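You operate a simulated robot arm through the tools that you are given. There is no shell and no other tool. Be economical: measure what you need, move in short steps, check, and stop when the job is done.

Carry out the task below with a simulated robot arm. There is one attempt and no reset: what you move stays moved.

Task
Water-test the discharge pipe and clamp the repair sleeve over the seam that drips.
Fine: free the sleeve cam first; the seam stands dry under water; test water tap shut at the end, nothing spilt. Where these are worked on the way, their far stop is far enough and under half their travel is too little: sleeve cam, test water tap.

Only the result counts: the job must be done as asked and must still hold three seconds after the hand-in. Knocking over, shifting, dropping, spilling or breaking anything else fails it.

Robot
A 6-joint arm with a two-finger parallel gripper, fixed in place. Base frame: the origin is at the foot of the arm, x ahead of it, y to its left, z up; the work surface is at about z = 960. Units: mm, rad, N and s.
With the tool pointing down near the work surface it reaches from about 360 to 820 mm from the base axis. Its first joint turns from -2.897 to 2.897 rad. Payload 3.91 kg.
Tool frame: the origin (TCP) lies between the finger pads and is the grasp point; the fingertips stand 30 mm ahead of it; z points along the fingers, y is the line along which they close. Largest opening 110 mm; finger width 20, thickness 10; the body of the gripper, 48 by 112 mm, starts 55 mm behind the TCP.
Orientation is told as [roll, pitch, yaw] about the base's x, y, z axes, in that order, counted from this pose: with the fingers straight down and closing along the base's y, the tool's x points along the base's -x, its y along +y and its z along -z.

Tools
- The arm moves only by the tool step_arm. Its argument "commands" is a list of rows, each an object of numbers (a shift or turn left out is 0, a gripper value left out holds the last): "tx", "ty", "tz": the shift along the base's x, y, z in units of 200 mm (1.0 is 200 mm); "rx", "ry", "rz": the turn, a rotation vector about the base's x, y, z in units of 60 degrees (1.0 is 60 degrees); "hand": the opening in per cent of the stroke, from 0 (shut) to 100 (fully open). In form: [{"tx": .., "ty": .., "tz": .., "rx": .., "ry": .., "rz": .., "hand": ..}, ...]. A call has 1 to 20 rows; each row is the pose to reach, as a shift and turn from the pose commanded when the call began. A call with a number of a shift or a turn outside -1 to 1 is refused whole. Each row takes 0.2 s and may step no farther than 50 mm and 0.15 rad from the row before; otherwise, or with a gripper value out of range, the whole call is refused. Where a pose cannot be reached the arm comes as near as it can. A force on the tool above 50 N (or 10 N above the force at the start of the call, whichever is more), or a blocked arm, ends the call early, and 0.2 s more pass. The fingers move at their own pace (about 45 mm/s each) and stop on an object; they squeeze with about 38 N. The grip force told is the motor's: it shows also when the fingers shut on nothing. Time passes only in rows, and 0.2 s behind the last, so rows that repeat a pose let the fingers close. It gives the time, the measured TCP pose, the force on the tool (base axes), the opening and the grip force at its end, in the units of the frame above (readings bear some noise), with the torque about the TCP (base axes, N m) and any sound that the robot's microphone picked up, and new pictures: "views" is both (left out), scene, wrist or none.
- Cameras (640 x 400 px; columns grow to the right, rows downward): "scene" is fixed at [401.1, 651.9, 1654.3]; the picture's right is [-0.99, 0.16, 0.00], its down [0.05, 0.29, -0.96] and it looks along [-0.15, -0.94, -0.29] (base axes); focal length 373 px, centre (320, 200). "wrist" rides on the gripper at [77, 7, -114] in the tool frame; the picture's right is [-0.09, 1.00, 0.00], its down [-0.80, -0.07, -0.59] and it looks along [-0.59, -0.05, 0.80] (tool axes); focal length 270 px, centre (320, 200). There is no depth. A picture from a camera that has moved, and an enlarged one, comes with that camera's place and axes in the base frame and with its lens.
- move_column(by): slides the trunk up (or, below 0, down) by that many mm; the arm rides with it, the base frame stays. It gives what a move gives, with no picture.
- close_up(camera, box): a new picture of the part [left, top, right, bottom] of that camera's present view, enlarged. No time passes.
- hand_in(): hands the job in; it is judged then, once.

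Go step by step. Nothing tells you positions but the pictures and the camera data: compare them with the known pose of the tool, close in by small moves and look again before you grip or let go. The budget is 120 turns and 200 pictures, counting those below and the enlarged ones. Unless the task says otherwise, let go and move clear before handing in, and close with one line.

The tools are called after "Call:" as name(argument=value, ...) on one line, values as JSON. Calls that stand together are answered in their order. step_arm: Moves the arm, as the interface text tells. Its arguments: {"type":"object","properties":{"commands":{"type":"array","items":{"type":"object","properties":{"tx":{"type":"number"},"ty":{"type":"number"},"tz":{"type":"number"},"rx":{"type":"number"},"ry":{"type":"number"},"rz":{"type":"number"},"hand":{"type":"number"}}}},"views":{"type":"string","enum":["both","scene","wrist","none"]}},"required":["commands"]} The other tools are called the same way: move_column (by) slides the trunk up or down; close_up (camera, box) takes an enlarged picture of a part of a camera's view; hand_in () hands the job in.

At the start:

```text
time_s: 0.0
tool_pos: [191.3, -420.5, 1384.5]
orientation: [0.001, 0.0, 0.001]
wrist_force: [-0.2, -0.1, -0.1]
ft_torque: [0.01, 0.0, 0.0]
grip_width: 109.9
grip_force: 0.0
trunk travel left (down, up): [-575.0, 35.0]
```

scene: 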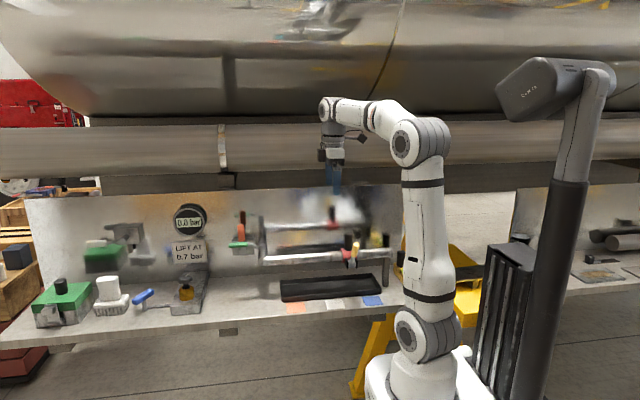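
wrist: 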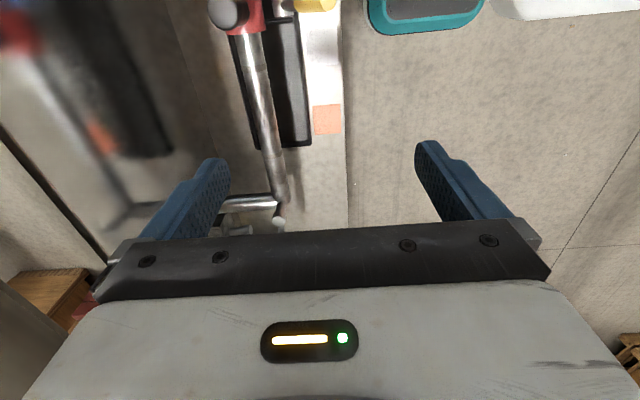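

I see a bench with a pipe run, a red/blue/green handle area, and a pressure gauge with a "lift at 0.7 bar" sign. I'll enlarge the scene parts to identify them.

Call:
close_up(camera="scene", box=[220, 190, 420, 315])

Call:
close_up(camera="scene", box=[20, 190, 220, 340])

Call:
close_up(camera="wrist", box=[100, 0, 500, 250])

```text
3.20 times, centred on (320, 252) of scene
camera zoom: at [401.1, 651.9, 1654.3], right [-0.99, 0.16, 0.0], down [0.05, 0.29, -0.96], along [-0.15, -0.94, -0.29], focal length 1193 px, centre (320, 32)
```

zoom: 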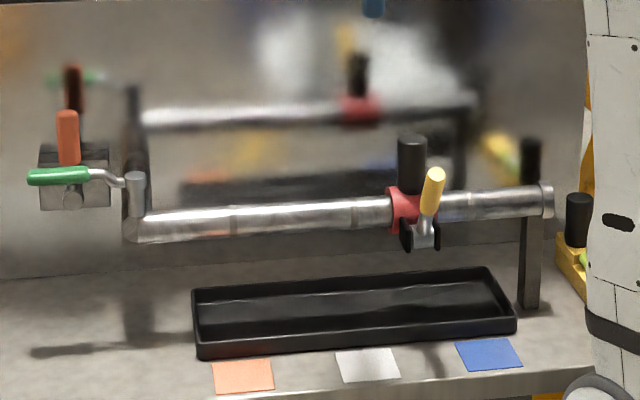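

```text
2.67 times, centred on (120, 265) of scene
camera zoom: at [401.1, 651.9, 1654.3], right [-0.99, 0.16, 0.0], down [0.05, 0.29, -0.96], along [-0.15, -0.94, -0.29], focal length 994 px, centre (853, 27)
```

zoom: 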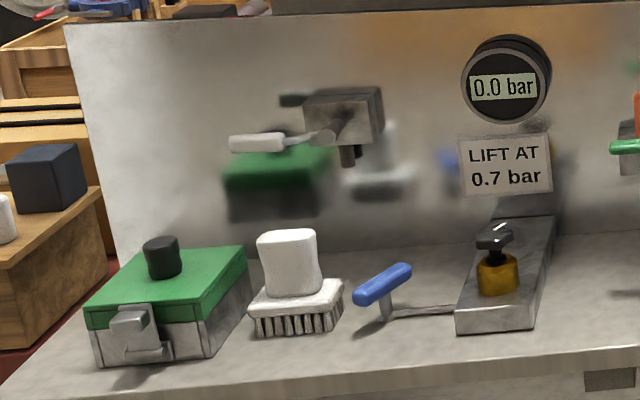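

```text
1.60 times, centred on (300, 125) of wrist
camera zoom: at [113.7, -413.1, 1498.8], right [0.09, 1.0, 0.0], down [0.8, -0.07, 0.59], along [0.59, -0.05, -0.8], focal length 432 px, centre (352, 320)
```

zoom: 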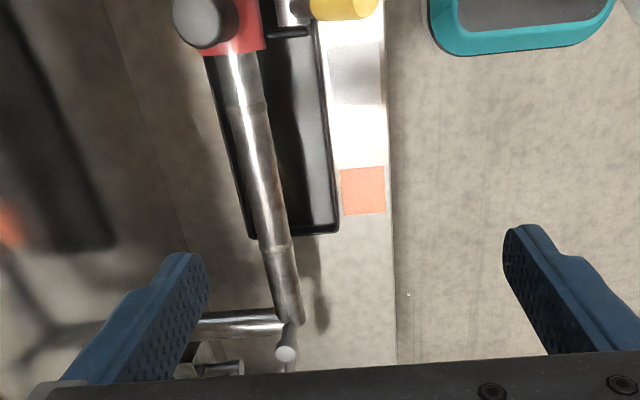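

The pipe seems to run along x at y≈-508, z≈1089. The seams are near x≈52, 183 and 313, matching the blue, white and orange patches, and the sleeve is near x≈122. Next I'll look at the valves at the +x end.

Call:
step_arm(commands=[{"tx": 0.24}, {"tx": 0.48}, {"tx": 0.72}, {"tx": 0.9}], views="wrist")

```text
time_s: 1.0
tool_pos: [372.0, -422.0, 1385.3]
orientation: [-0.001, 0.0, 0.0]
wrist_force: [-0.4, 0.3, 0.6]
ft_torque: [0.03, 0.0, -0.01]
grip_width: 109.9
grip_force: 0.0
trunk travel left (down, up): [-575.0, 35.0]
camera wrist: at [295.0, -414.9, 1499.0], right [0.09, 1.0, 0.0], down [0.8, -0.07, 0.59], along [0.59, -0.05, -0.8], focal length 270 px, centre (320, 200)
```

wrist: 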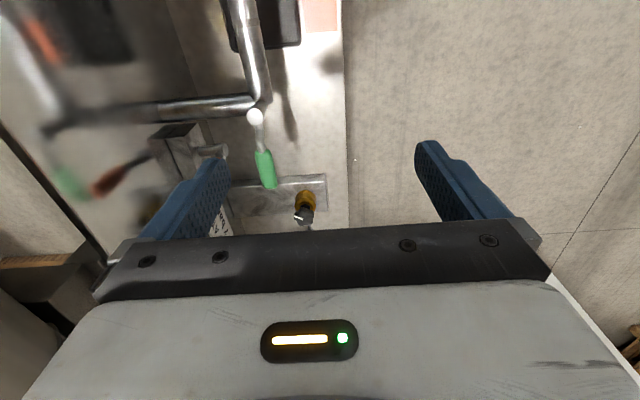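

Call:
close_up(camera="wrist", box=[130, 60, 350, 240])

Call:
close_up(camera="scene", box=[215, 200, 295, 275])

Call:
close_up(camera="scene", box=[330, 225, 400, 275])

```text
2.22 times, centred on (240, 150) of wrist
camera zoom: at [295.0, -414.9, 1499.0], right [0.09, 1.0, 0.0], down [0.8, -0.07, 0.59], along [0.59, -0.05, -0.8], focal length 601 px, centre (498, 311)
```

zoom: 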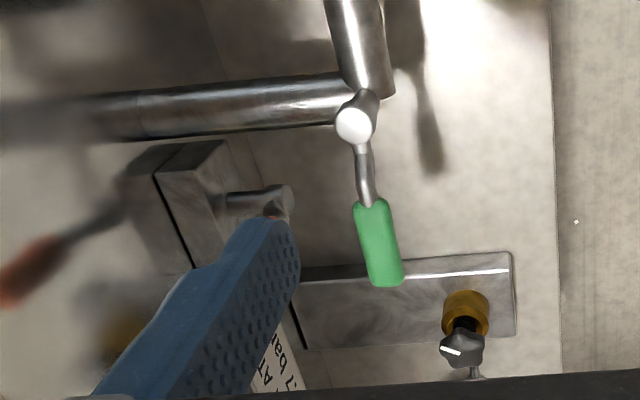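

```text
5.33 times, centred on (255, 238) of scene
camera zoom: at [401.1, 651.9, 1654.3], right [-0.99, 0.16, 0.0], down [0.05, 0.29, -0.96], along [-0.15, -0.94, -0.29], focal length 1989 px, centre (667, 0)
```

zoom: 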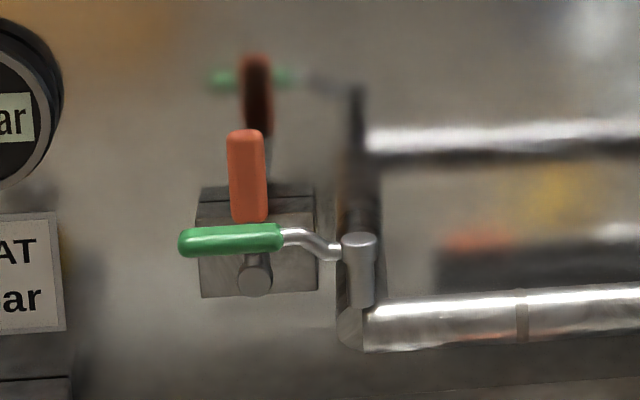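

```text
8.00 times, centred on (365, 250) of scene
camera zoom: at [401.1, 651.9, 1654.3], right [-0.99, 0.16, 0.0], down [0.05, 0.29, -0.96], along [-0.15, -0.94, -0.29], focal length 2983 px, centre (-40, -200)
```

zoom: 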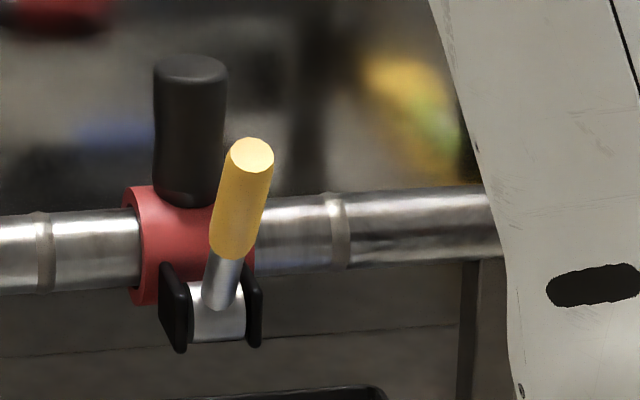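

The green lever is the tap on the pipe elbow: its stem is at about (412,-511) and its tip at about (522,-512,1150). Next I'll look at the sleeve and its cam.

Call:
step_arm(commands=[{"tx": -0.24}, {"tx": -0.48}, {"tx": -0.72}, {"tx": -0.96}], views="none")

Call:
step_arm(commands=[{"tx": -0.24}, {"tx": -0.48}, {"tx": -0.72}, {"tx": -0.96}, {"tx": -1.0}], views="wrist")

```text
time_s: 2.0
tool_pos: [177.6, -418.6, 1386.1]
orientation: [0.001, -0.001, -0.001]
wrist_force: [0.5, -0.3, 0.5]
ft_torque: [0.0, -0.01, 0.05]
grip_width: 110.0
grip_force: 0.1
trunk travel left (down, up): [-575.0, 35.0]
```

```text
time_s: 3.2
tool_pos: [-19.4, -421.4, 1385.7]
orientation: [0.001, 0.0, 0.002]
wrist_force: [0.3, 0.2, -1.3]
ft_torque: [0.04, -0.02, 0.01]
grip_width: 109.7
grip_force: 0.1
trunk travel left (down, up): [-575.0, 35.0]
camera wrist: at [-97.0, -413.0, 1500.1], right [0.09, 1.0, 0.0], down [0.8, -0.07, 0.59], along [0.59, -0.05, -0.8], focal length 270 px, centre (320, 200)
```

wrist: 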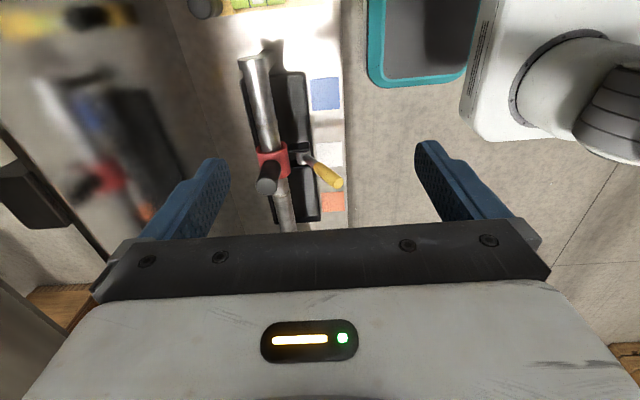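

Call:
close_up(camera="wrist", box=[220, 40, 380, 240])

```text
2.00 times, centred on (300, 140) of wrist
camera zoom: at [-97.0, -413.0, 1500.1], right [0.09, 1.0, 0.0], down [0.8, -0.07, 0.59], along [0.59, -0.05, -0.8], focal length 541 px, centre (360, 320)
```

zoom: 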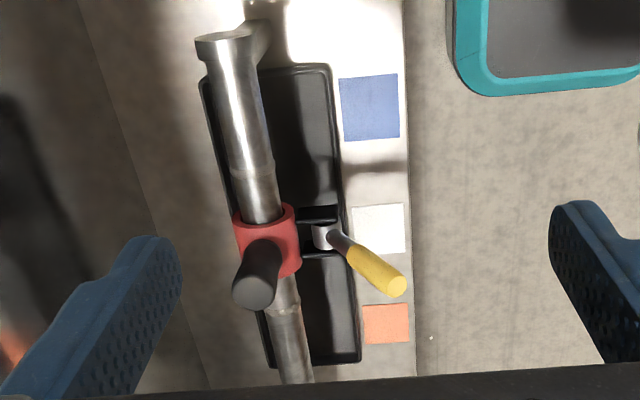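

The yellow cam lever pivots at about (117,-462,1085), and its tip is at about (119,-404,1171). I'll turn the gripper to close along x, with the wrist camera on the +y side, and move above it.

Call:
step_arm(commands=[{"tx": 0.1, "rz": -0.14}, {"tx": 0.2, "rz": -0.28}, {"tx": 0.3, "rz": -0.42}, {"tx": 0.4, "rz": -0.56}, {"tx": 0.5, "rz": -0.7}, {"tx": 0.6, "rz": -0.84}, {"tx": 0.685, "rz": -0.98}], views="none")

Call:
step_arm(commands=[{"rz": -0.13, "tz": -0.1}, {"rz": -0.26, "tz": -0.2}, {"rz": -0.39, "tz": -0.3}, {"rz": -0.52, "tz": -0.4}, {"rz": -0.52, "tz": -0.4, "hand": 60}], views="both")

```text
time_s: 4.8
tool_pos: [117.4, -420.2, 1385.3]
orientation: [-0.002, 0.001, -1.029]
wrist_force: [-0.1, 0.2, 0.1]
ft_torque: [-0.02, 0.03, 0.02]
grip_width: 110.0
grip_force: 0.0
trunk travel left (down, up): [-575.0, 35.0]
```

```text
time_s: 6.0
tool_pos: [116.5, -418.7, 1305.0]
orientation: [-0.001, 0.0, -1.572]
wrist_force: [-0.1, -0.6, -0.1]
ft_torque: [0.0, -0.01, 0.02]
grip_width: 74.9
grip_force: 0.0
trunk travel left (down, up): [-575.0, 35.0]
camera wrist: at [122.1, -342.6, 1419.6], right [1.0, -0.09, 0.0], down [-0.07, -0.8, 0.59], along [-0.05, -0.59, -0.8], focal length 270 px, centre (320, 200)
```

scene: 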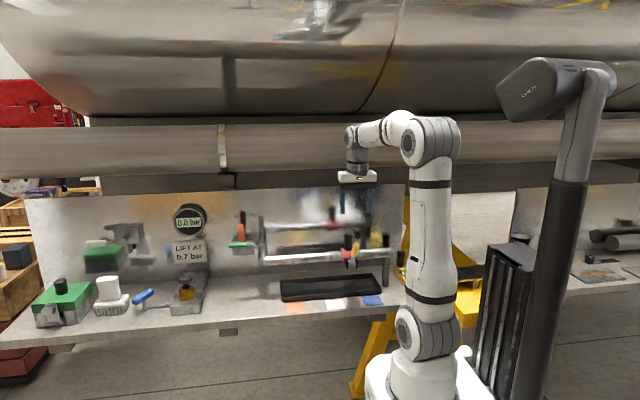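
wrist: 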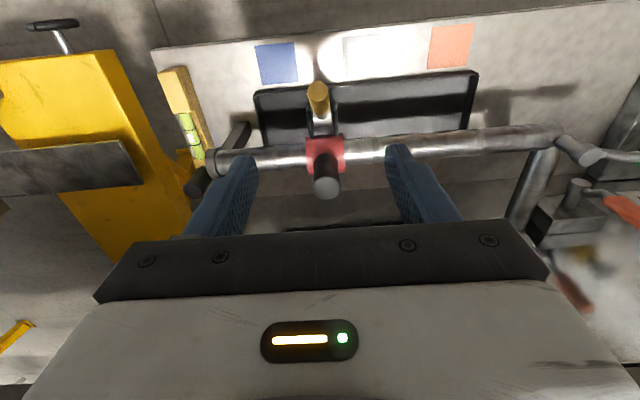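

The lever tip is confirmed at about (115,-405,1171). I'll descend so the fingers straddle the yellow handle.

Call:
step_arm(commands=[{"tz": -0.24}, {"tz": -0.48}, {"tz": -0.65, "tx": 0.0}, {"tz": -0.765, "ty": 0.0}], views="both")

```text
time_s: 7.0
tool_pos: [117.1, -419.9, 1149.5]
orientation: [0.001, -0.001, -1.569]
wrist_force: [0.1, -0.2, 0.1]
ft_torque: [0.01, 0.0, 0.0]
grip_width: 65.8
grip_force: 0.0
trunk travel left (down, up): [-575.0, 35.0]
camera wrist: at [123.5, -343.1, 1263.8], right [1.0, -0.09, 0.0], down [-0.07, -0.8, 0.59], along [-0.05, -0.59, -0.8], focal length 270 px, centre (320, 200)
```

scene: 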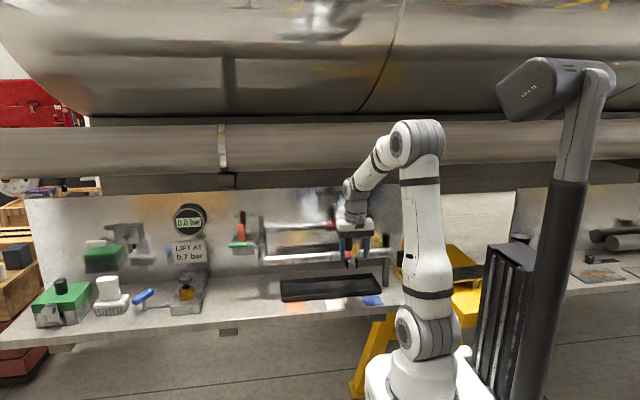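
wrist: 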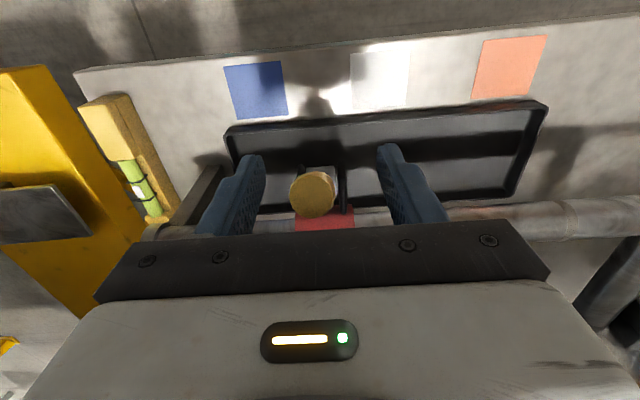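

The handle tip stands between the fingers, so I'll close on it.

Call:
step_arm(commands=[{"hand": 0}, {"hand": 0}, {"hand": 0}, {"hand": 0}], views="wrist")

```text
time_s: 8.0
tool_pos: [115.8, -421.0, 1151.2]
orientation: [0.002, 0.001, -1.57]
wrist_force: [-11.4, 0.8, -3.1]
ft_torque: [-0.05, 0.19, -0.05]
grip_width: 24.8
grip_force: 45.7
trunk travel left (down, up): [-575.0, 35.0]
camera wrist: at [121.4, -342.9, 1264.3], right [1.0, -0.09, 0.0], down [-0.07, -0.8, 0.59], along [-0.05, -0.59, -0.8], focal length 270 px, centre (320, 200)
```

wrist: 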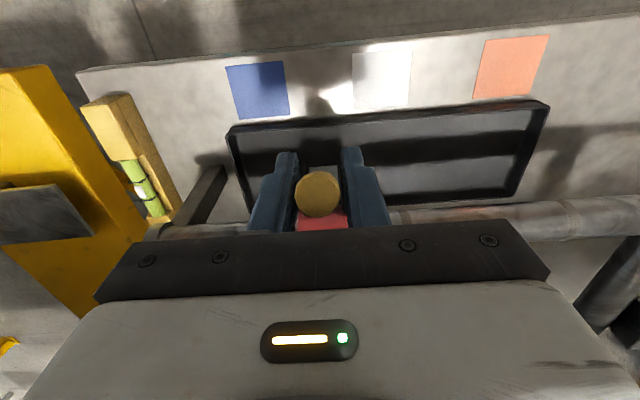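

It's gripped. I'll gently test the lever by pulling it outward and down about 10°.

Call:
step_arm(commands=[{"tx": -0.01, "ty": 0.02, "tz": -0.013}, {"tx": -0.01, "ty": 0.04, "tz": -0.028}, {"tx": -0.01, "ty": 0.058, "tz": -0.045}], views="none")

```text
time_s: 8.8
tool_pos: [114.8, -409.8, 1143.4]
orientation: [0.001, -0.002, -1.572]
wrist_force: [6.6, -10.9, 15.3]
ft_torque: [-1.34, -0.02, 0.0]
grip_width: 25.1
grip_force: 45.3
trunk travel left (down, up): [-575.0, 35.0]
```

Call:
close_up(camera="wrist", box=[220, 130, 420, 255])

Call:
close_up(camera="scene", box=[320, 210, 400, 275])

```text
3.20 times, centred on (320, 192) of wrist
camera zoom: at [121.2, -332.5, 1257.0], right [1.0, -0.09, 0.0], down [-0.07, -0.8, 0.6], along [-0.05, -0.59, -0.8], focal length 865 px, centre (320, 224)
```

zoom: 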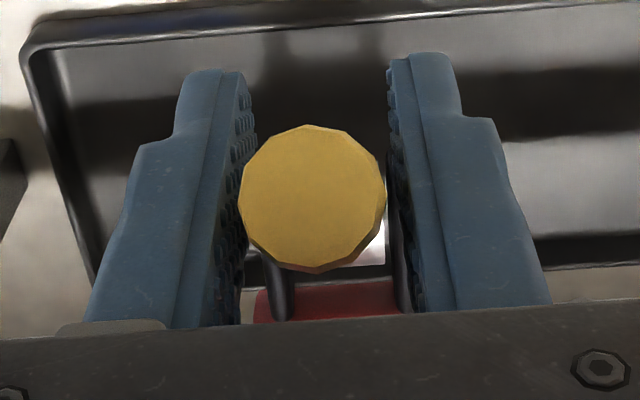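

```text
6.15 times, centred on (360, 242) of scene
camera zoom: at [401.1, 651.9, 1654.3], right [-0.99, 0.16, 0.0], down [0.05, 0.29, -0.96], along [-0.15, -0.94, -0.29], focal length 2295 px, centre (74, -62)
```

zoom: 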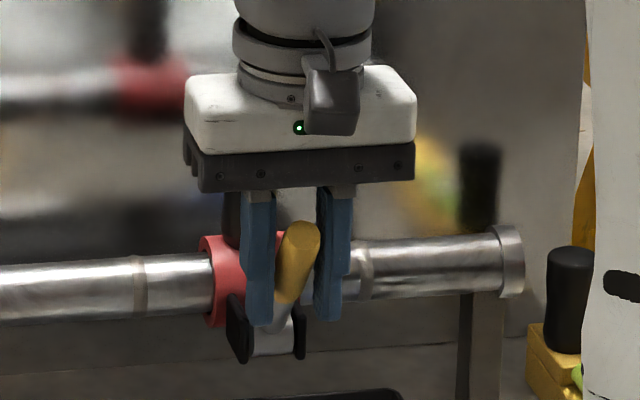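

The lever rotates outward and down. I'll follow its arc, turning the tool with it.

Call:
step_arm(commands=[{"ty": 0.038, "tz": -0.04, "rx": -0.133}, {"ty": 0.07, "tz": -0.083, "rx": -0.266}, {"ty": 0.095, "tz": -0.131, "rx": -0.4}, {"ty": 0.114, "tz": -0.182, "rx": -0.533}], views="both")

```text
time_s: 9.8
tool_pos: [112.7, -385.6, 1108.2]
orientation: [-0.008, -0.538, -1.57]
wrist_force: [0.4, 7.4, 11.9]
ft_torque: [-0.65, -0.15, 0.77]
grip_width: 24.5
grip_force: 45.3
out of reach, approached as far as the arm can: row 4
trunk travel left (down, up): [-575.0, 35.0]
camera wrist: at [119.7, -260.6, 1166.6], right [1.0, -0.08, 0.04], down [-0.07, -0.39, 0.92], along [-0.06, -0.92, -0.39], focal length 270 px, centre (320, 200)
```

scene: 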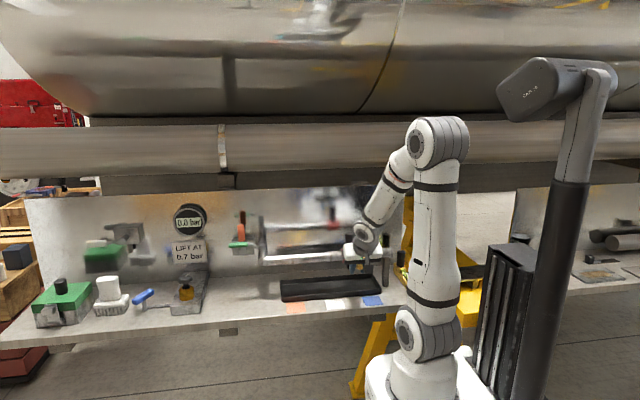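
wrist: 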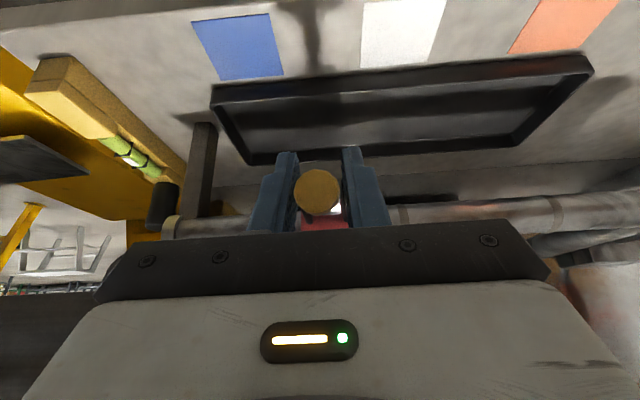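

Tilt is at its limit, so I'll go on by translation only and watch for a stop.

Call:
step_arm(commands=[{"ty": 0.011, "tz": -0.053}, {"ty": 0.015, "tz": -0.108}], views="none")

```text
time_s: 10.4
tool_pos: [111.7, -381.5, 1086.2]
orientation: [0.001, -0.56, -1.57]
wrist_force: [0.0, 6.6, 15.9]
ft_torque: [-1.12, 0.15, 0.17]
grip_width: 24.4
grip_force: 44.2
trunk travel left (down, up): [-575.0, 35.0]
```

Call:
step_arm(commands=[{"ty": -0.002, "tz": -0.055}, {"ty": -0.013, "tz": -0.107}, {"ty": -0.03, "tz": -0.157}], views="both")

```text
time_s: 11.2
tool_pos: [110.5, -388.5, 1055.5]
orientation: [0.0, -0.562, -1.571]
wrist_force: [-1.1, 11.8, 37.9]
ft_torque: [0.41, 0.04, 0.19]
grip_width: 24.2
grip_force: 44.8
trunk travel left (down, up): [-575.0, 35.0]
camera wrist: at [117.8, -262.2, 1111.6], right [1.0, -0.07, 0.05], down [-0.07, -0.36, 0.93], along [-0.05, -0.93, -0.36], focal length 270 px, centre (320, 200)
```

scene: 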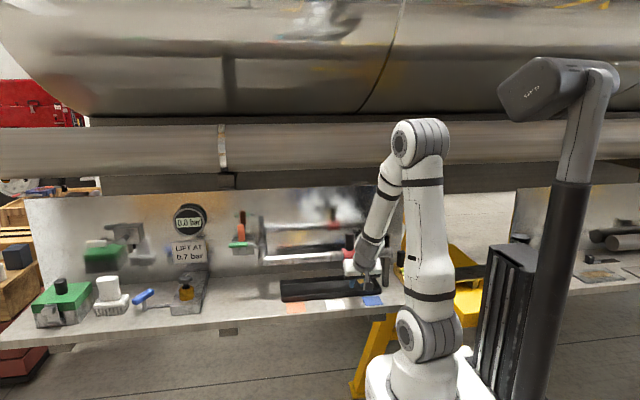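
wrist: 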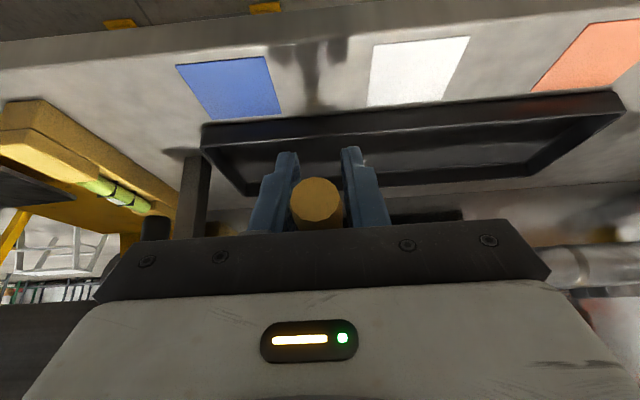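

The force jumped to 38 N, which suggests the stop. I'll press slightly more to check.

Call:
step_arm(commands=[{"ty": -0.008, "tz": -0.02}, {"ty": -0.02, "tz": -0.045}], views="none")

```text
time_s: 11.8
tool_pos: [112.0, -390.2, 1047.4]
orientation: [0.003, -0.561, -1.572]
wrist_force: [-1.8, 11.9, 37.8]
ft_torque: [0.4, -0.03, 0.05]
grip_width: 24.3
grip_force: 45.5
trunk travel left (down, up): [-575.0, 35.0]
```

Call:
close_up(camera="wrist", box=[220, 130, 420, 255])

Call:
close_up(camera="scene", box=[320, 230, 400, 295])

```text
3.20 times, centred on (320, 192) of wrist
camera zoom: at [117.8, -264.7, 1102.9], right [1.0, -0.07, 0.05], down [-0.07, -0.36, 0.93], along [-0.05, -0.93, -0.37], focal length 865 px, centre (320, 224)
```

zoom: 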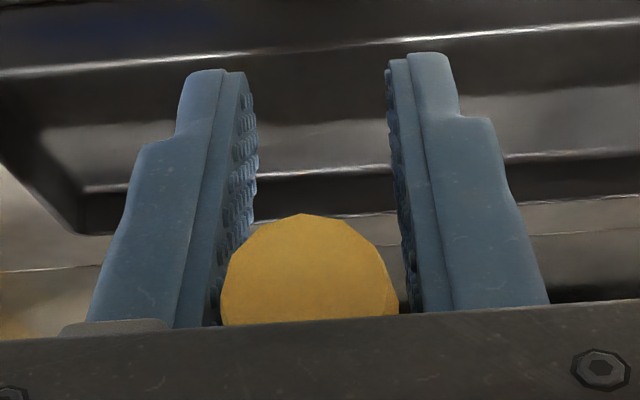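

```text
6.15 times, centred on (360, 262) of scene
camera zoom: at [401.1, 651.9, 1654.3], right [-0.99, 0.16, 0.0], down [0.05, 0.29, -0.96], along [-0.15, -0.94, -0.29], focal length 2295 px, centre (74, -185)
```

zoom: 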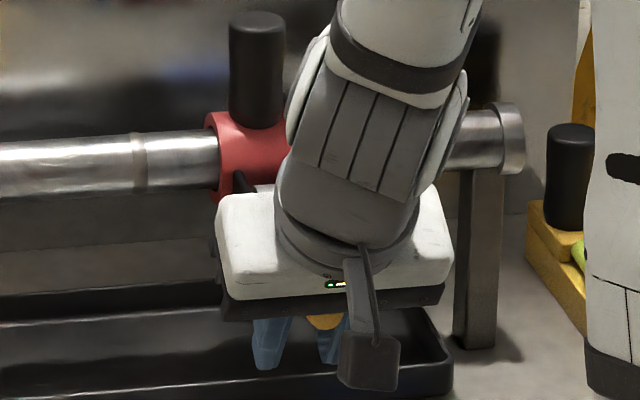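

The fingers now slide on the handle, so the lever is at its stop, about level. I'll release, back off and check whether the sleeve is free using its black knob.

Call:
step_arm(commands=[{"hand": 50, "tz": 0.05}, {"hand": 50, "tz": 0.05}, {"hand": 50, "tz": 0.05}, {"hand": 50, "tz": 0.05}, {"hand": 50, "ty": 0.12, "tz": 0.2}, {"ty": 0.24, "tz": 0.4}, {"ty": 0.24, "tz": 0.6, "rx": 0.14}, {"ty": 0.24, "tz": 0.8, "rx": 0.28}, {"ty": 0.24, "tz": 1.0, "rx": 0.42}, {"ty": 0.24, "tz": 1.0, "rx": 0.533}], views="both")

```text
time_s: 14.0
tool_pos: [112.1, -347.0, 1245.5]
orientation: [0.001, 0.001, -1.571]
wrist_force: [0.1, -0.9, -0.1]
ft_torque: [0.02, 0.0, 0.03]
grip_width: 55.1
grip_force: 0.0
out of reach, approached as far as the arm can: row 5, 6
trunk travel left (down, up): [-575.0, 35.0]
camera wrist: at [118.5, -269.2, 1359.6], right [1.0, -0.09, 0.0], down [-0.07, -0.8, 0.59], along [-0.05, -0.59, -0.81], focal length 270 px, centre (320, 200)
```

scene: 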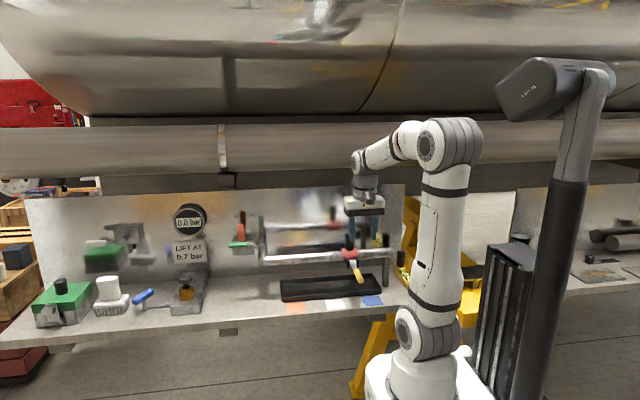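
wrist: 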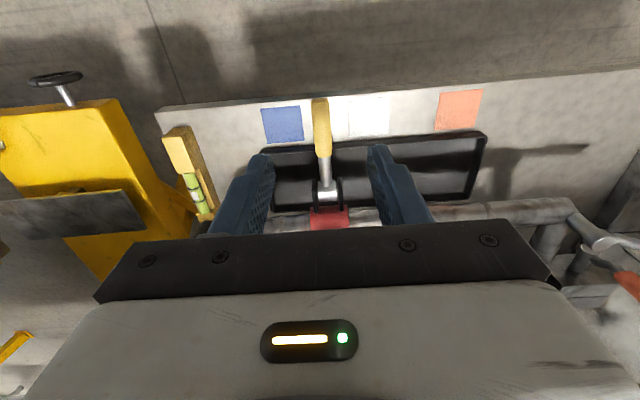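

The lever is now about level. I'll move over the knob at about (116,-508).

Call:
step_arm(commands=[{"ty": -0.22, "hand": 65}, {"ty": -0.44}, {"ty": -0.66}, {"ty": -0.805, "tx": 0.015}], views="both")

```text
time_s: 15.0
tool_pos: [114.8, -511.4, 1246.0]
orientation: [-0.001, 0.002, -1.572]
wrist_force: [0.0, -0.1, 0.3]
ft_torque: [0.05, 0.02, 0.01]
grip_width: 71.5
grip_force: 0.1
trunk travel left (down, up): [-575.0, 35.0]
camera wrist: at [120.6, -433.7, 1360.3], right [1.0, -0.09, 0.0], down [-0.07, -0.8, 0.59], along [-0.05, -0.59, -0.8], focal length 270 px, centre (320, 200)
```

scene: 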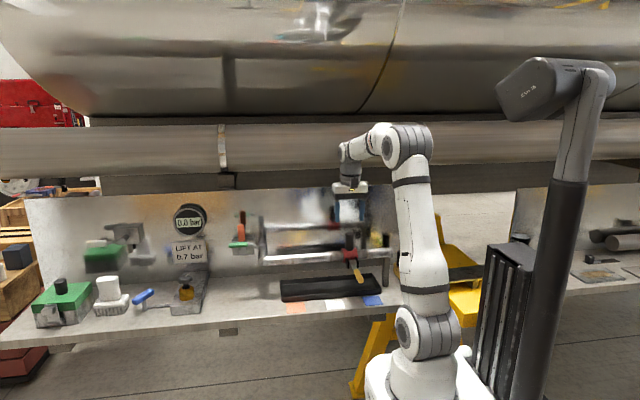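
wrist: 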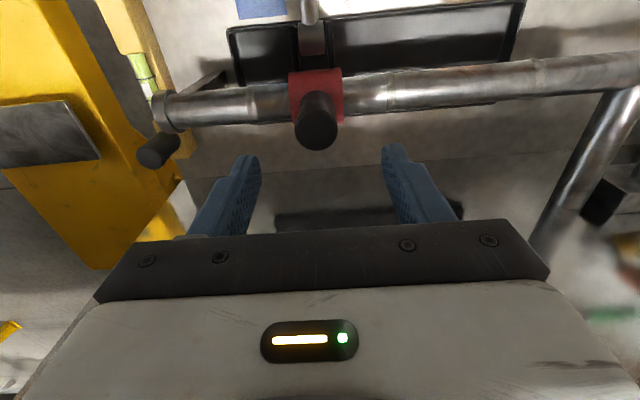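

Call:
step_arm(commands=[{"tz": -0.2, "tx": -0.01, "ty": 0.015}, {"tz": -0.4, "tx": -0.01, "ty": 0.015}, {"tz": -0.455, "tx": -0.01, "ty": 0.015}, {"tz": -0.455, "tx": -0.01, "ty": 0.015, "hand": 0}, {"tz": -0.455, "tx": -0.01, "ty": 0.015}, {"tz": -0.455, "tx": -0.01, "ty": 0.015}, {"tz": -0.455, "tx": -0.01, "ty": 0.015}], views="wrist")

```text
time_s: 16.6
tool_pos: [112.8, -505.9, 1154.8]
orientation: [-0.001, 0.001, -1.572]
wrist_force: [0.3, 0.8, -3.0]
ft_torque: [-0.24, 0.46, -0.1]
grip_width: 31.8
grip_force: 45.2
trunk travel left (down, up): [-575.0, 35.0]
camera wrist: at [118.5, -428.4, 1269.9], right [1.0, -0.09, 0.0], down [-0.07, -0.8, 0.59], along [-0.05, -0.59, -0.8], focal length 270 px, centre (320, 200)
```

wrist: 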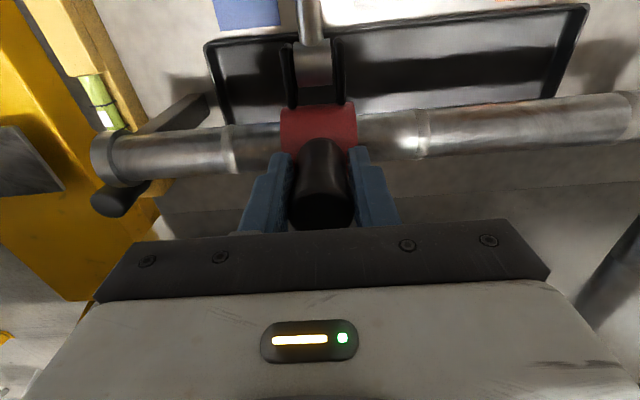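

Gripped. A gentle slide test of 8 mm toward +x.

Call:
step_arm(commands=[{"tx": 0.01}, {"tx": 0.02}, {"tx": 0.03}, {"tx": 0.04}], views="wrist")

```text
time_s: 17.6
tool_pos: [120.7, -505.0, 1156.0]
orientation: [-0.002, 0.0, -1.57]
wrist_force: [-1.3, -6.8, -0.4]
ft_torque: [0.18, 0.84, 0.01]
grip_width: 31.5
grip_force: 45.1
trunk travel left (down, up): [-575.0, 35.0]
camera wrist: at [127.2, -428.3, 1269.8], right [1.0, -0.09, 0.0], down [-0.07, -0.8, 0.59], along [-0.05, -0.59, -0.8], focal length 270 px, centre (320, 200)
```

wrist: 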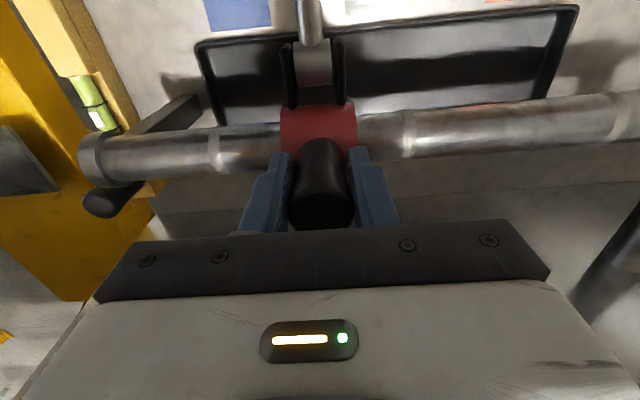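

The sleeve slides freely, so the cam is freed, and the seams are at x≈50, 180 and 308. I'll let go, rise, and turn back to yaw 0 over the green tap lever.

Call:
step_arm(commands=[{"hand": 65}, {"hand": 65}, {"hand": 65}, {"hand": 65}, {"tz": 0.2}, {"tz": 0.4}, {"tz": 0.6}, {"tz": 0.75}, {"tz": 0.75, "tx": 0.2, "rz": 0.14}, {"tz": 0.75, "tx": 0.4, "rz": 0.28}, {"tz": 0.75, "tx": 0.6, "rz": 0.42}, {"tz": 0.75, "tx": 0.8, "rz": 0.56}, {"tz": 0.75, "tx": 1.0, "rz": 0.7}, {"tz": 0.75, "tx": 1.0, "rz": 0.84}, {"tz": 0.75, "tx": 1.0, "rz": 0.98}], views="none")

Call:
step_arm(commands=[{"tx": 0.2, "rz": 0.13}, {"tx": 0.4, "rz": 0.26}, {"tx": 0.6, "rz": 0.39}, {"tx": 0.8, "rz": 0.52}, {"tx": 0.9, "rz": 0.52, "ty": -0.035}], views="both")

```text
time_s: 20.8
tool_pos: [322.6, -504.4, 1303.9]
orientation: [0.0, 0.0, -0.543]
wrist_force: [-0.9, -0.5, -0.4]
ft_torque: [0.05, -0.03, 0.0]
grip_width: 71.6
grip_force: 0.1
trunk travel left (down, up): [-575.0, 35.0]
```

```text
time_s: 22.0
tool_pos: [502.1, -513.0, 1303.1]
orientation: [0.001, 0.001, 0.002]
wrist_force: [0.4, -0.1, 0.5]
ft_torque: [0.02, -0.01, 0.02]
grip_width: 71.3
grip_force: 0.0
trunk travel left (down, up): [-575.0, 35.0]
camera wrist: at [425.1, -506.2, 1417.7], right [0.09, 1.0, 0.0], down [0.8, -0.07, 0.59], along [0.59, -0.05, -0.81], focal length 270 px, centre (320, 200)
```

scene: 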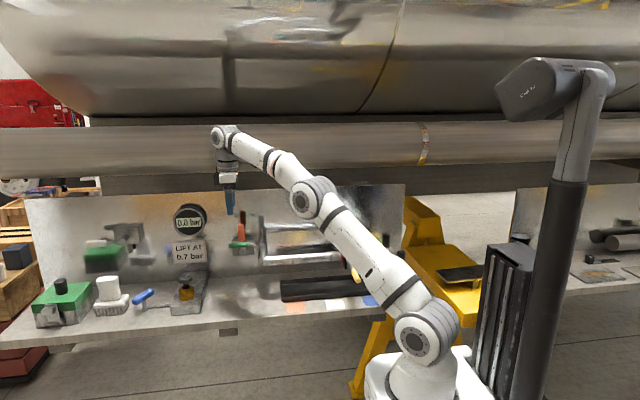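
wrist: 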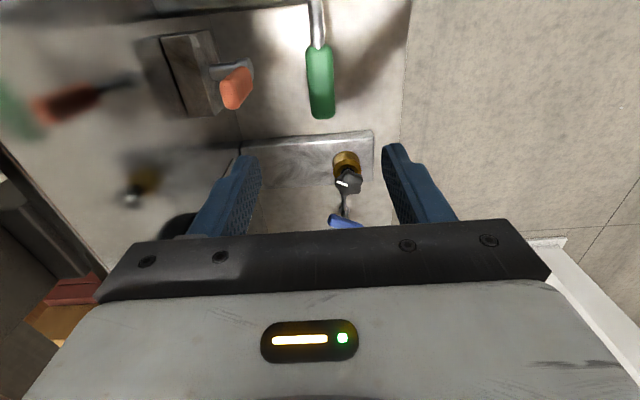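

The lever is at y≈-511, with its tip at x≈518. I'll narrow the opening to avoid the orange valve handle behind it and descend to grip.

Call:
step_arm(commands=[{"hand": 42, "tx": -0.03}, {"hand": 42, "tx": -0.03}, {"tz": -0.24, "tx": -0.03}, {"tz": -0.48, "tx": -0.03}, {"tz": -0.65, "tx": -0.03}, {"tz": -0.76, "tx": -0.03}], views="both")

```text
time_s: 23.4
tool_pos: [496.2, -510.9, 1152.6]
orientation: [-0.001, 0.0, 0.0]
wrist_force: [0.3, 0.6, 0.1]
ft_torque: [0.01, 0.0, -0.02]
grip_width: 46.2
grip_force: 0.0
trunk travel left (down, up): [-575.0, 35.0]
camera wrist: at [419.1, -505.0, 1267.4], right [0.09, 1.0, 0.0], down [0.8, -0.07, 0.59], along [0.59, -0.05, -0.8], focal length 270 px, centre (320, 200)
```

scene: 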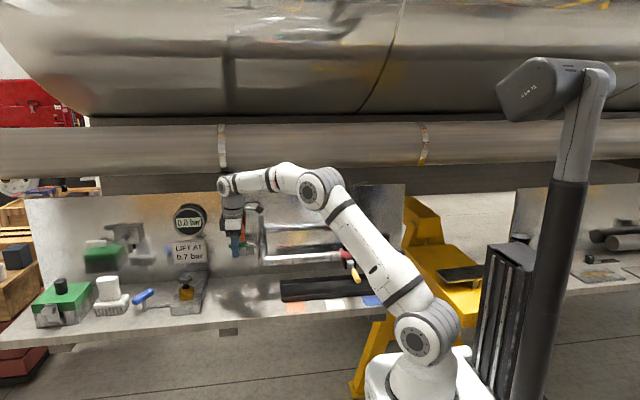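
wrist: 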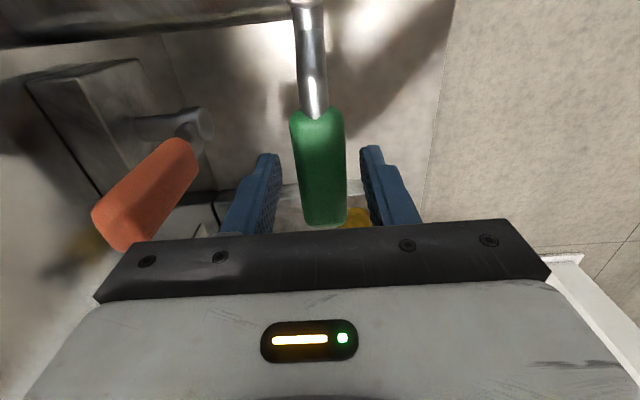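

Nicely straddled. I'll close, then make a small trial turn toward +y.

Call:
step_arm(commands=[{"hand": 0}, {"hand": 0}, {"hand": 0}, {"hand": 0}], views="none")

Call:
step_arm(commands=[{"ty": 0.02, "rz": 0.045}, {"ty": 0.04, "rz": 0.09, "tx": -0.002}], views="none")

```text
time_s: 24.4
tool_pos: [496.8, -510.6, 1153.6]
orientation: [0.0, 0.002, 0.0]
wrist_force: [-2.1, 9.3, -5.5]
ft_torque: [0.04, -0.06, -0.18]
grip_width: 21.2
grip_force: 44.6
trunk travel left (down, up): [-575.0, 35.0]
```

```text
time_s: 25.0
tool_pos: [496.4, -502.9, 1153.5]
orientation: [0.0, 0.001, 0.095]
wrist_force: [0.2, 3.4, -5.7]
ft_torque: [-0.09, 0.09, -0.38]
grip_width: 21.4
grip_force: 44.7
trunk travel left (down, up): [-575.0, 35.0]
```

The tap turns easily that way. I'll continue along the arc to about 45° and look.

Call:
step_arm(commands=[{"tx": -0.0095, "ty": 0.058, "rz": 0.133}, {"tx": -0.027, "ty": 0.114, "rz": 0.267}, {"tx": -0.053, "ty": 0.167, "rz": 0.4}, {"tx": -0.085, "ty": 0.215, "rz": 0.533}, {"tx": -0.124, "ty": 0.259, "rz": 0.667}], views="both")

```text
time_s: 26.2
tool_pos: [472.0, -450.0, 1153.2]
orientation: [0.001, -0.001, 0.795]
wrist_force: [4.0, 13.3, -8.3]
ft_torque: [0.22, -0.41, -0.56]
grip_width: 21.2
grip_force: 44.7
trunk travel left (down, up): [-575.0, 35.0]
camera wrist: at [412.3, -499.4, 1267.6], right [-0.65, 0.76, 0.0], down [0.61, 0.52, 0.59], along [0.45, 0.39, -0.8], focal length 270 px, centre (320, 200)
```

scene: 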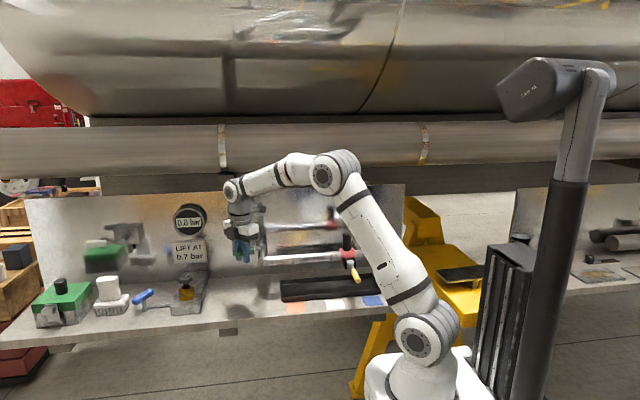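
wrist: 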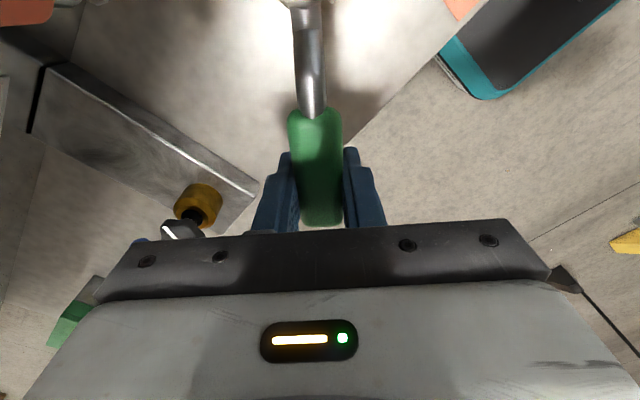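

Call:
step_arm(commands=[{"tx": -0.045, "ty": 0.038, "rz": 0.133}, {"tx": -0.094, "ty": 0.07, "rz": 0.267}, {"tx": -0.148, "ty": 0.094, "rz": 0.4}, {"tx": -0.204, "ty": 0.11, "rz": 0.533}, {"tx": -0.262, "ty": 0.119, "rz": 0.667}], views="both")

```text
time_s: 27.4
tool_pos: [417.4, -423.5, 1154.1]
orientation: [0.002, -0.001, 1.493]
wrist_force: [-3.1, 23.8, -11.1]
ft_torque: [-0.25, -0.03, -0.45]
grip_width: 21.3
grip_force: 44.3
trunk travel left (down, up): [-575.0, 35.0]
camera wrist: at [404.6, -500.2, 1267.7], right [-0.99, 0.16, 0.0], down [0.13, 0.79, 0.59], along [0.1, 0.59, -0.8], focal length 270 px, centre (320, 200)
```

scene: 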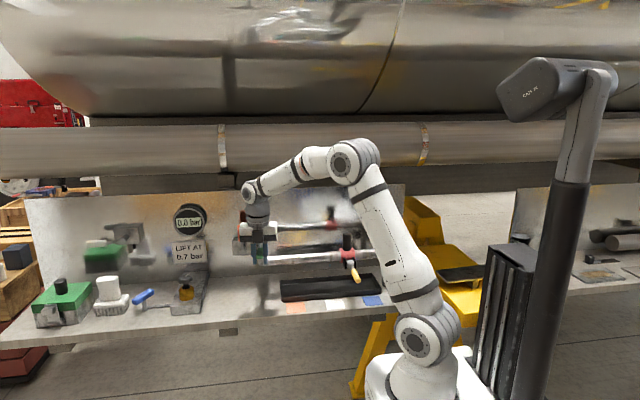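
wrist: 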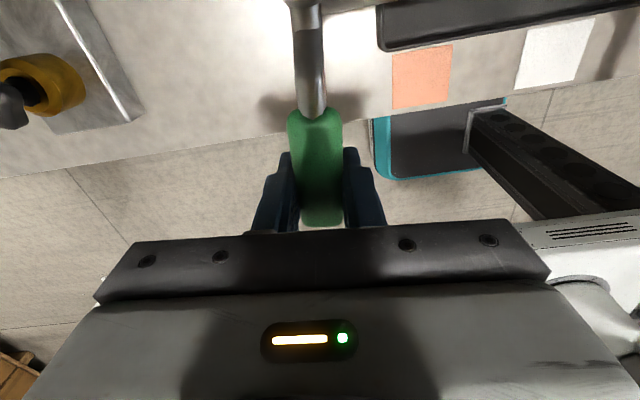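

The tap is nearly 90° open. I'll look for drips.

Call:
close_up(camera="scene", box=[260, 235, 400, 315])

```text
4.57 times, centred on (330, 275) of scene
camera zoom: at [401.1, 651.9, 1654.3], right [-0.99, 0.16, 0.0], down [0.05, 0.29, -0.96], along [-0.15, -0.94, -0.29], focal length 1705 px, centre (274, -143)
```

zoom: 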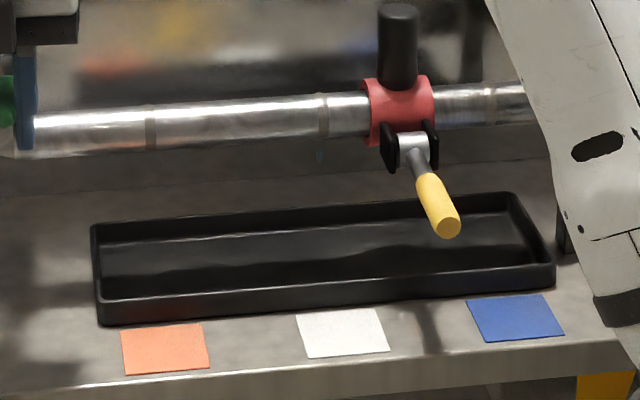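

Call:
step_arm(commands=[{}, {}], views="none")

Call:
close_up(camera="scene", box=[310, 240, 390, 290])

Call:
close_up(camera="scene", box=[260, 240, 340, 290])

```text
time_s: 28.0
tool_pos: [418.2, -423.0, 1153.5]
orientation: [0.003, -0.001, 1.49]
wrist_force: [-4.2, 25.3, -14.0]
ft_torque: [0.19, 0.0, -0.5]
grip_width: 21.5
grip_force: 44.8
trunk travel left (down, up): [-575.0, 35.0]
```

```text
8.00 times, centred on (350, 265) of scene
camera zoom: at [401.1, 651.9, 1654.3], right [-0.99, 0.16, 0.0], down [0.05, 0.29, -0.96], along [-0.15, -0.94, -0.29], focal length 2983 px, centre (80, -320)
```

zoom: 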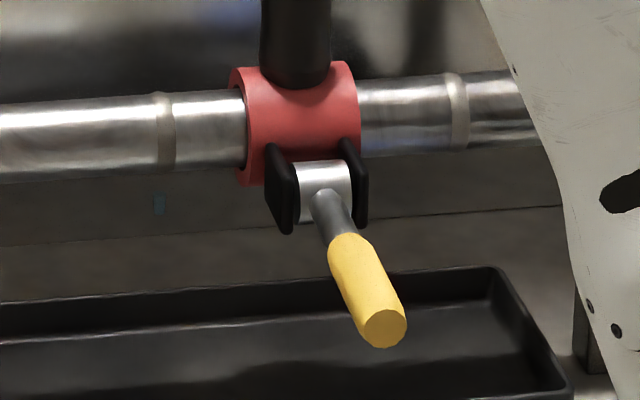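

```text
8.00 times, centred on (300, 265) of scene
camera zoom: at [401.1, 651.9, 1654.3], right [-0.99, 0.16, 0.0], down [0.05, 0.29, -0.96], along [-0.15, -0.94, -0.29], focal length 2983 px, centre (480, -320)
```

zoom: 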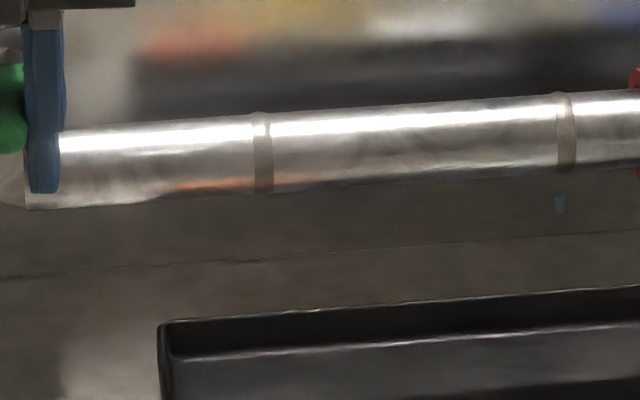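

A droplet hangs under the middle (white) seam at x≈180, and the other seams are dry. I'll leave the water running into the tray, release the tap, rise and turn back to yaw -90.

Call:
step_arm(commands=[{"hand": 45}, {"hand": 45}, {"hand": 45}, {"tz": 0.22}, {"tz": 0.44}, {"tz": 0.66}, {"tz": 0.8}, {"tz": 0.8, "rz": -0.14, "tx": -0.1}, {"tz": 0.8, "rz": -0.28, "tx": -0.2}, {"tz": 0.8, "rz": -0.42, "tx": -0.3}, {"tz": 0.8, "rz": -0.56, "tx": -0.4}, {"tz": 0.8, "rz": -0.7, "tx": -0.5}, {"tz": 0.8, "rz": -0.84, "tx": -0.6}, {"tz": 0.8, "rz": -0.98, "tx": -0.7}], views="scene")

Call:
step_arm(commands=[{"rz": -0.14, "tx": -0.1}, {"rz": -0.28, "tx": -0.2}, {"rz": -0.42, "tx": -0.3}, {"rz": -0.56, "tx": -0.4}, {"rz": -0.7, "tx": -0.5}, {"rz": -0.84, "tx": -0.6}, {"rz": -0.98, "tx": -0.7}], views="none")

```text
time_s: 31.0
tool_pos: [276.0, -427.2, 1314.7]
orientation: [0.001, 0.0, 0.461]
wrist_force: [0.2, -0.6, -0.5]
ft_torque: [-0.03, 0.01, 0.01]
grip_width: 49.4
grip_force: 0.0
trunk travel left (down, up): [-575.0, 35.0]
```

scene: 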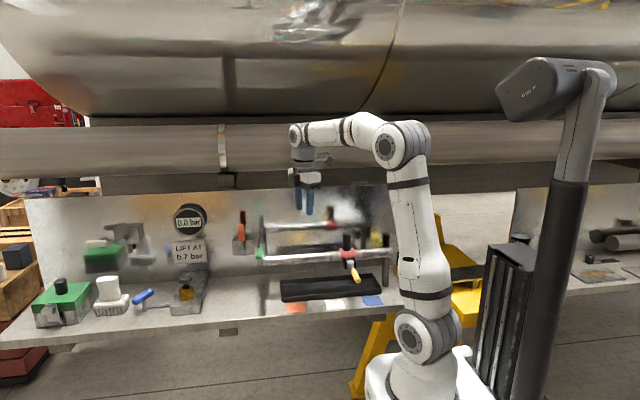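

```text
time_s: 32.6
tool_pos: [137.2, -426.5, 1312.5]
orientation: [-0.002, 0.001, -0.564]
wrist_force: [-0.3, -0.4, 1.0]
ft_torque: [0.0, 0.0, -0.03]
grip_width: 49.7
grip_force: 0.0
trunk travel left (down, up): [-575.0, 35.0]
```

Call:
step_arm(commands=[{"rz": -0.14, "ty": -0.1, "hand": 65}, {"rz": -0.28, "ty": -0.2}, {"rz": -0.42, "ty": -0.3}, {"rz": -0.56, "ty": -0.4}, {"rz": -0.7, "ty": -0.4, "tx": -0.08}, {"rz": -0.84, "ty": -0.4, "tx": -0.08}, {"rz": -0.962, "ty": -0.4, "tx": -0.08}, {"rz": -0.962, "ty": -0.4, "tx": -0.08, "tz": -0.2}, {"rz": -0.962, "ty": -0.4, "tx": -0.08, "tz": -0.33}], views="wrist")

```text
time_s: 34.6
tool_pos: [121.0, -506.3, 1248.3]
orientation: [0.001, 0.0, -1.57]
wrist_force: [0.4, -0.6, -0.9]
ft_torque: [0.0, 0.0, 0.01]
grip_width: 71.3
grip_force: 0.0
trunk travel left (down, up): [-575.0, 35.0]
camera wrist: at [126.6, -429.2, 1362.2], right [1.0, -0.09, 0.0], down [-0.07, -0.8, 0.59], along [-0.05, -0.59, -0.8], focal length 270 px, centre (320, 200)
```

wrist: 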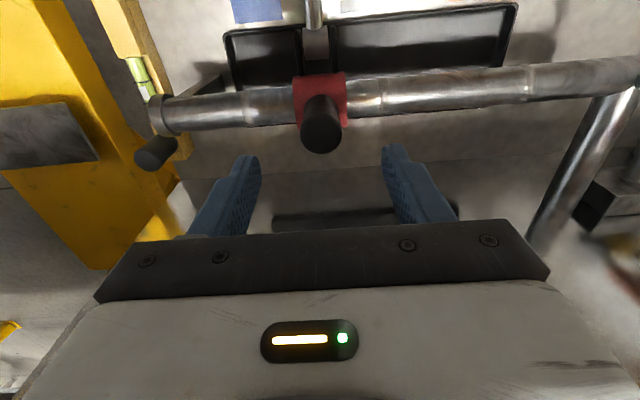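

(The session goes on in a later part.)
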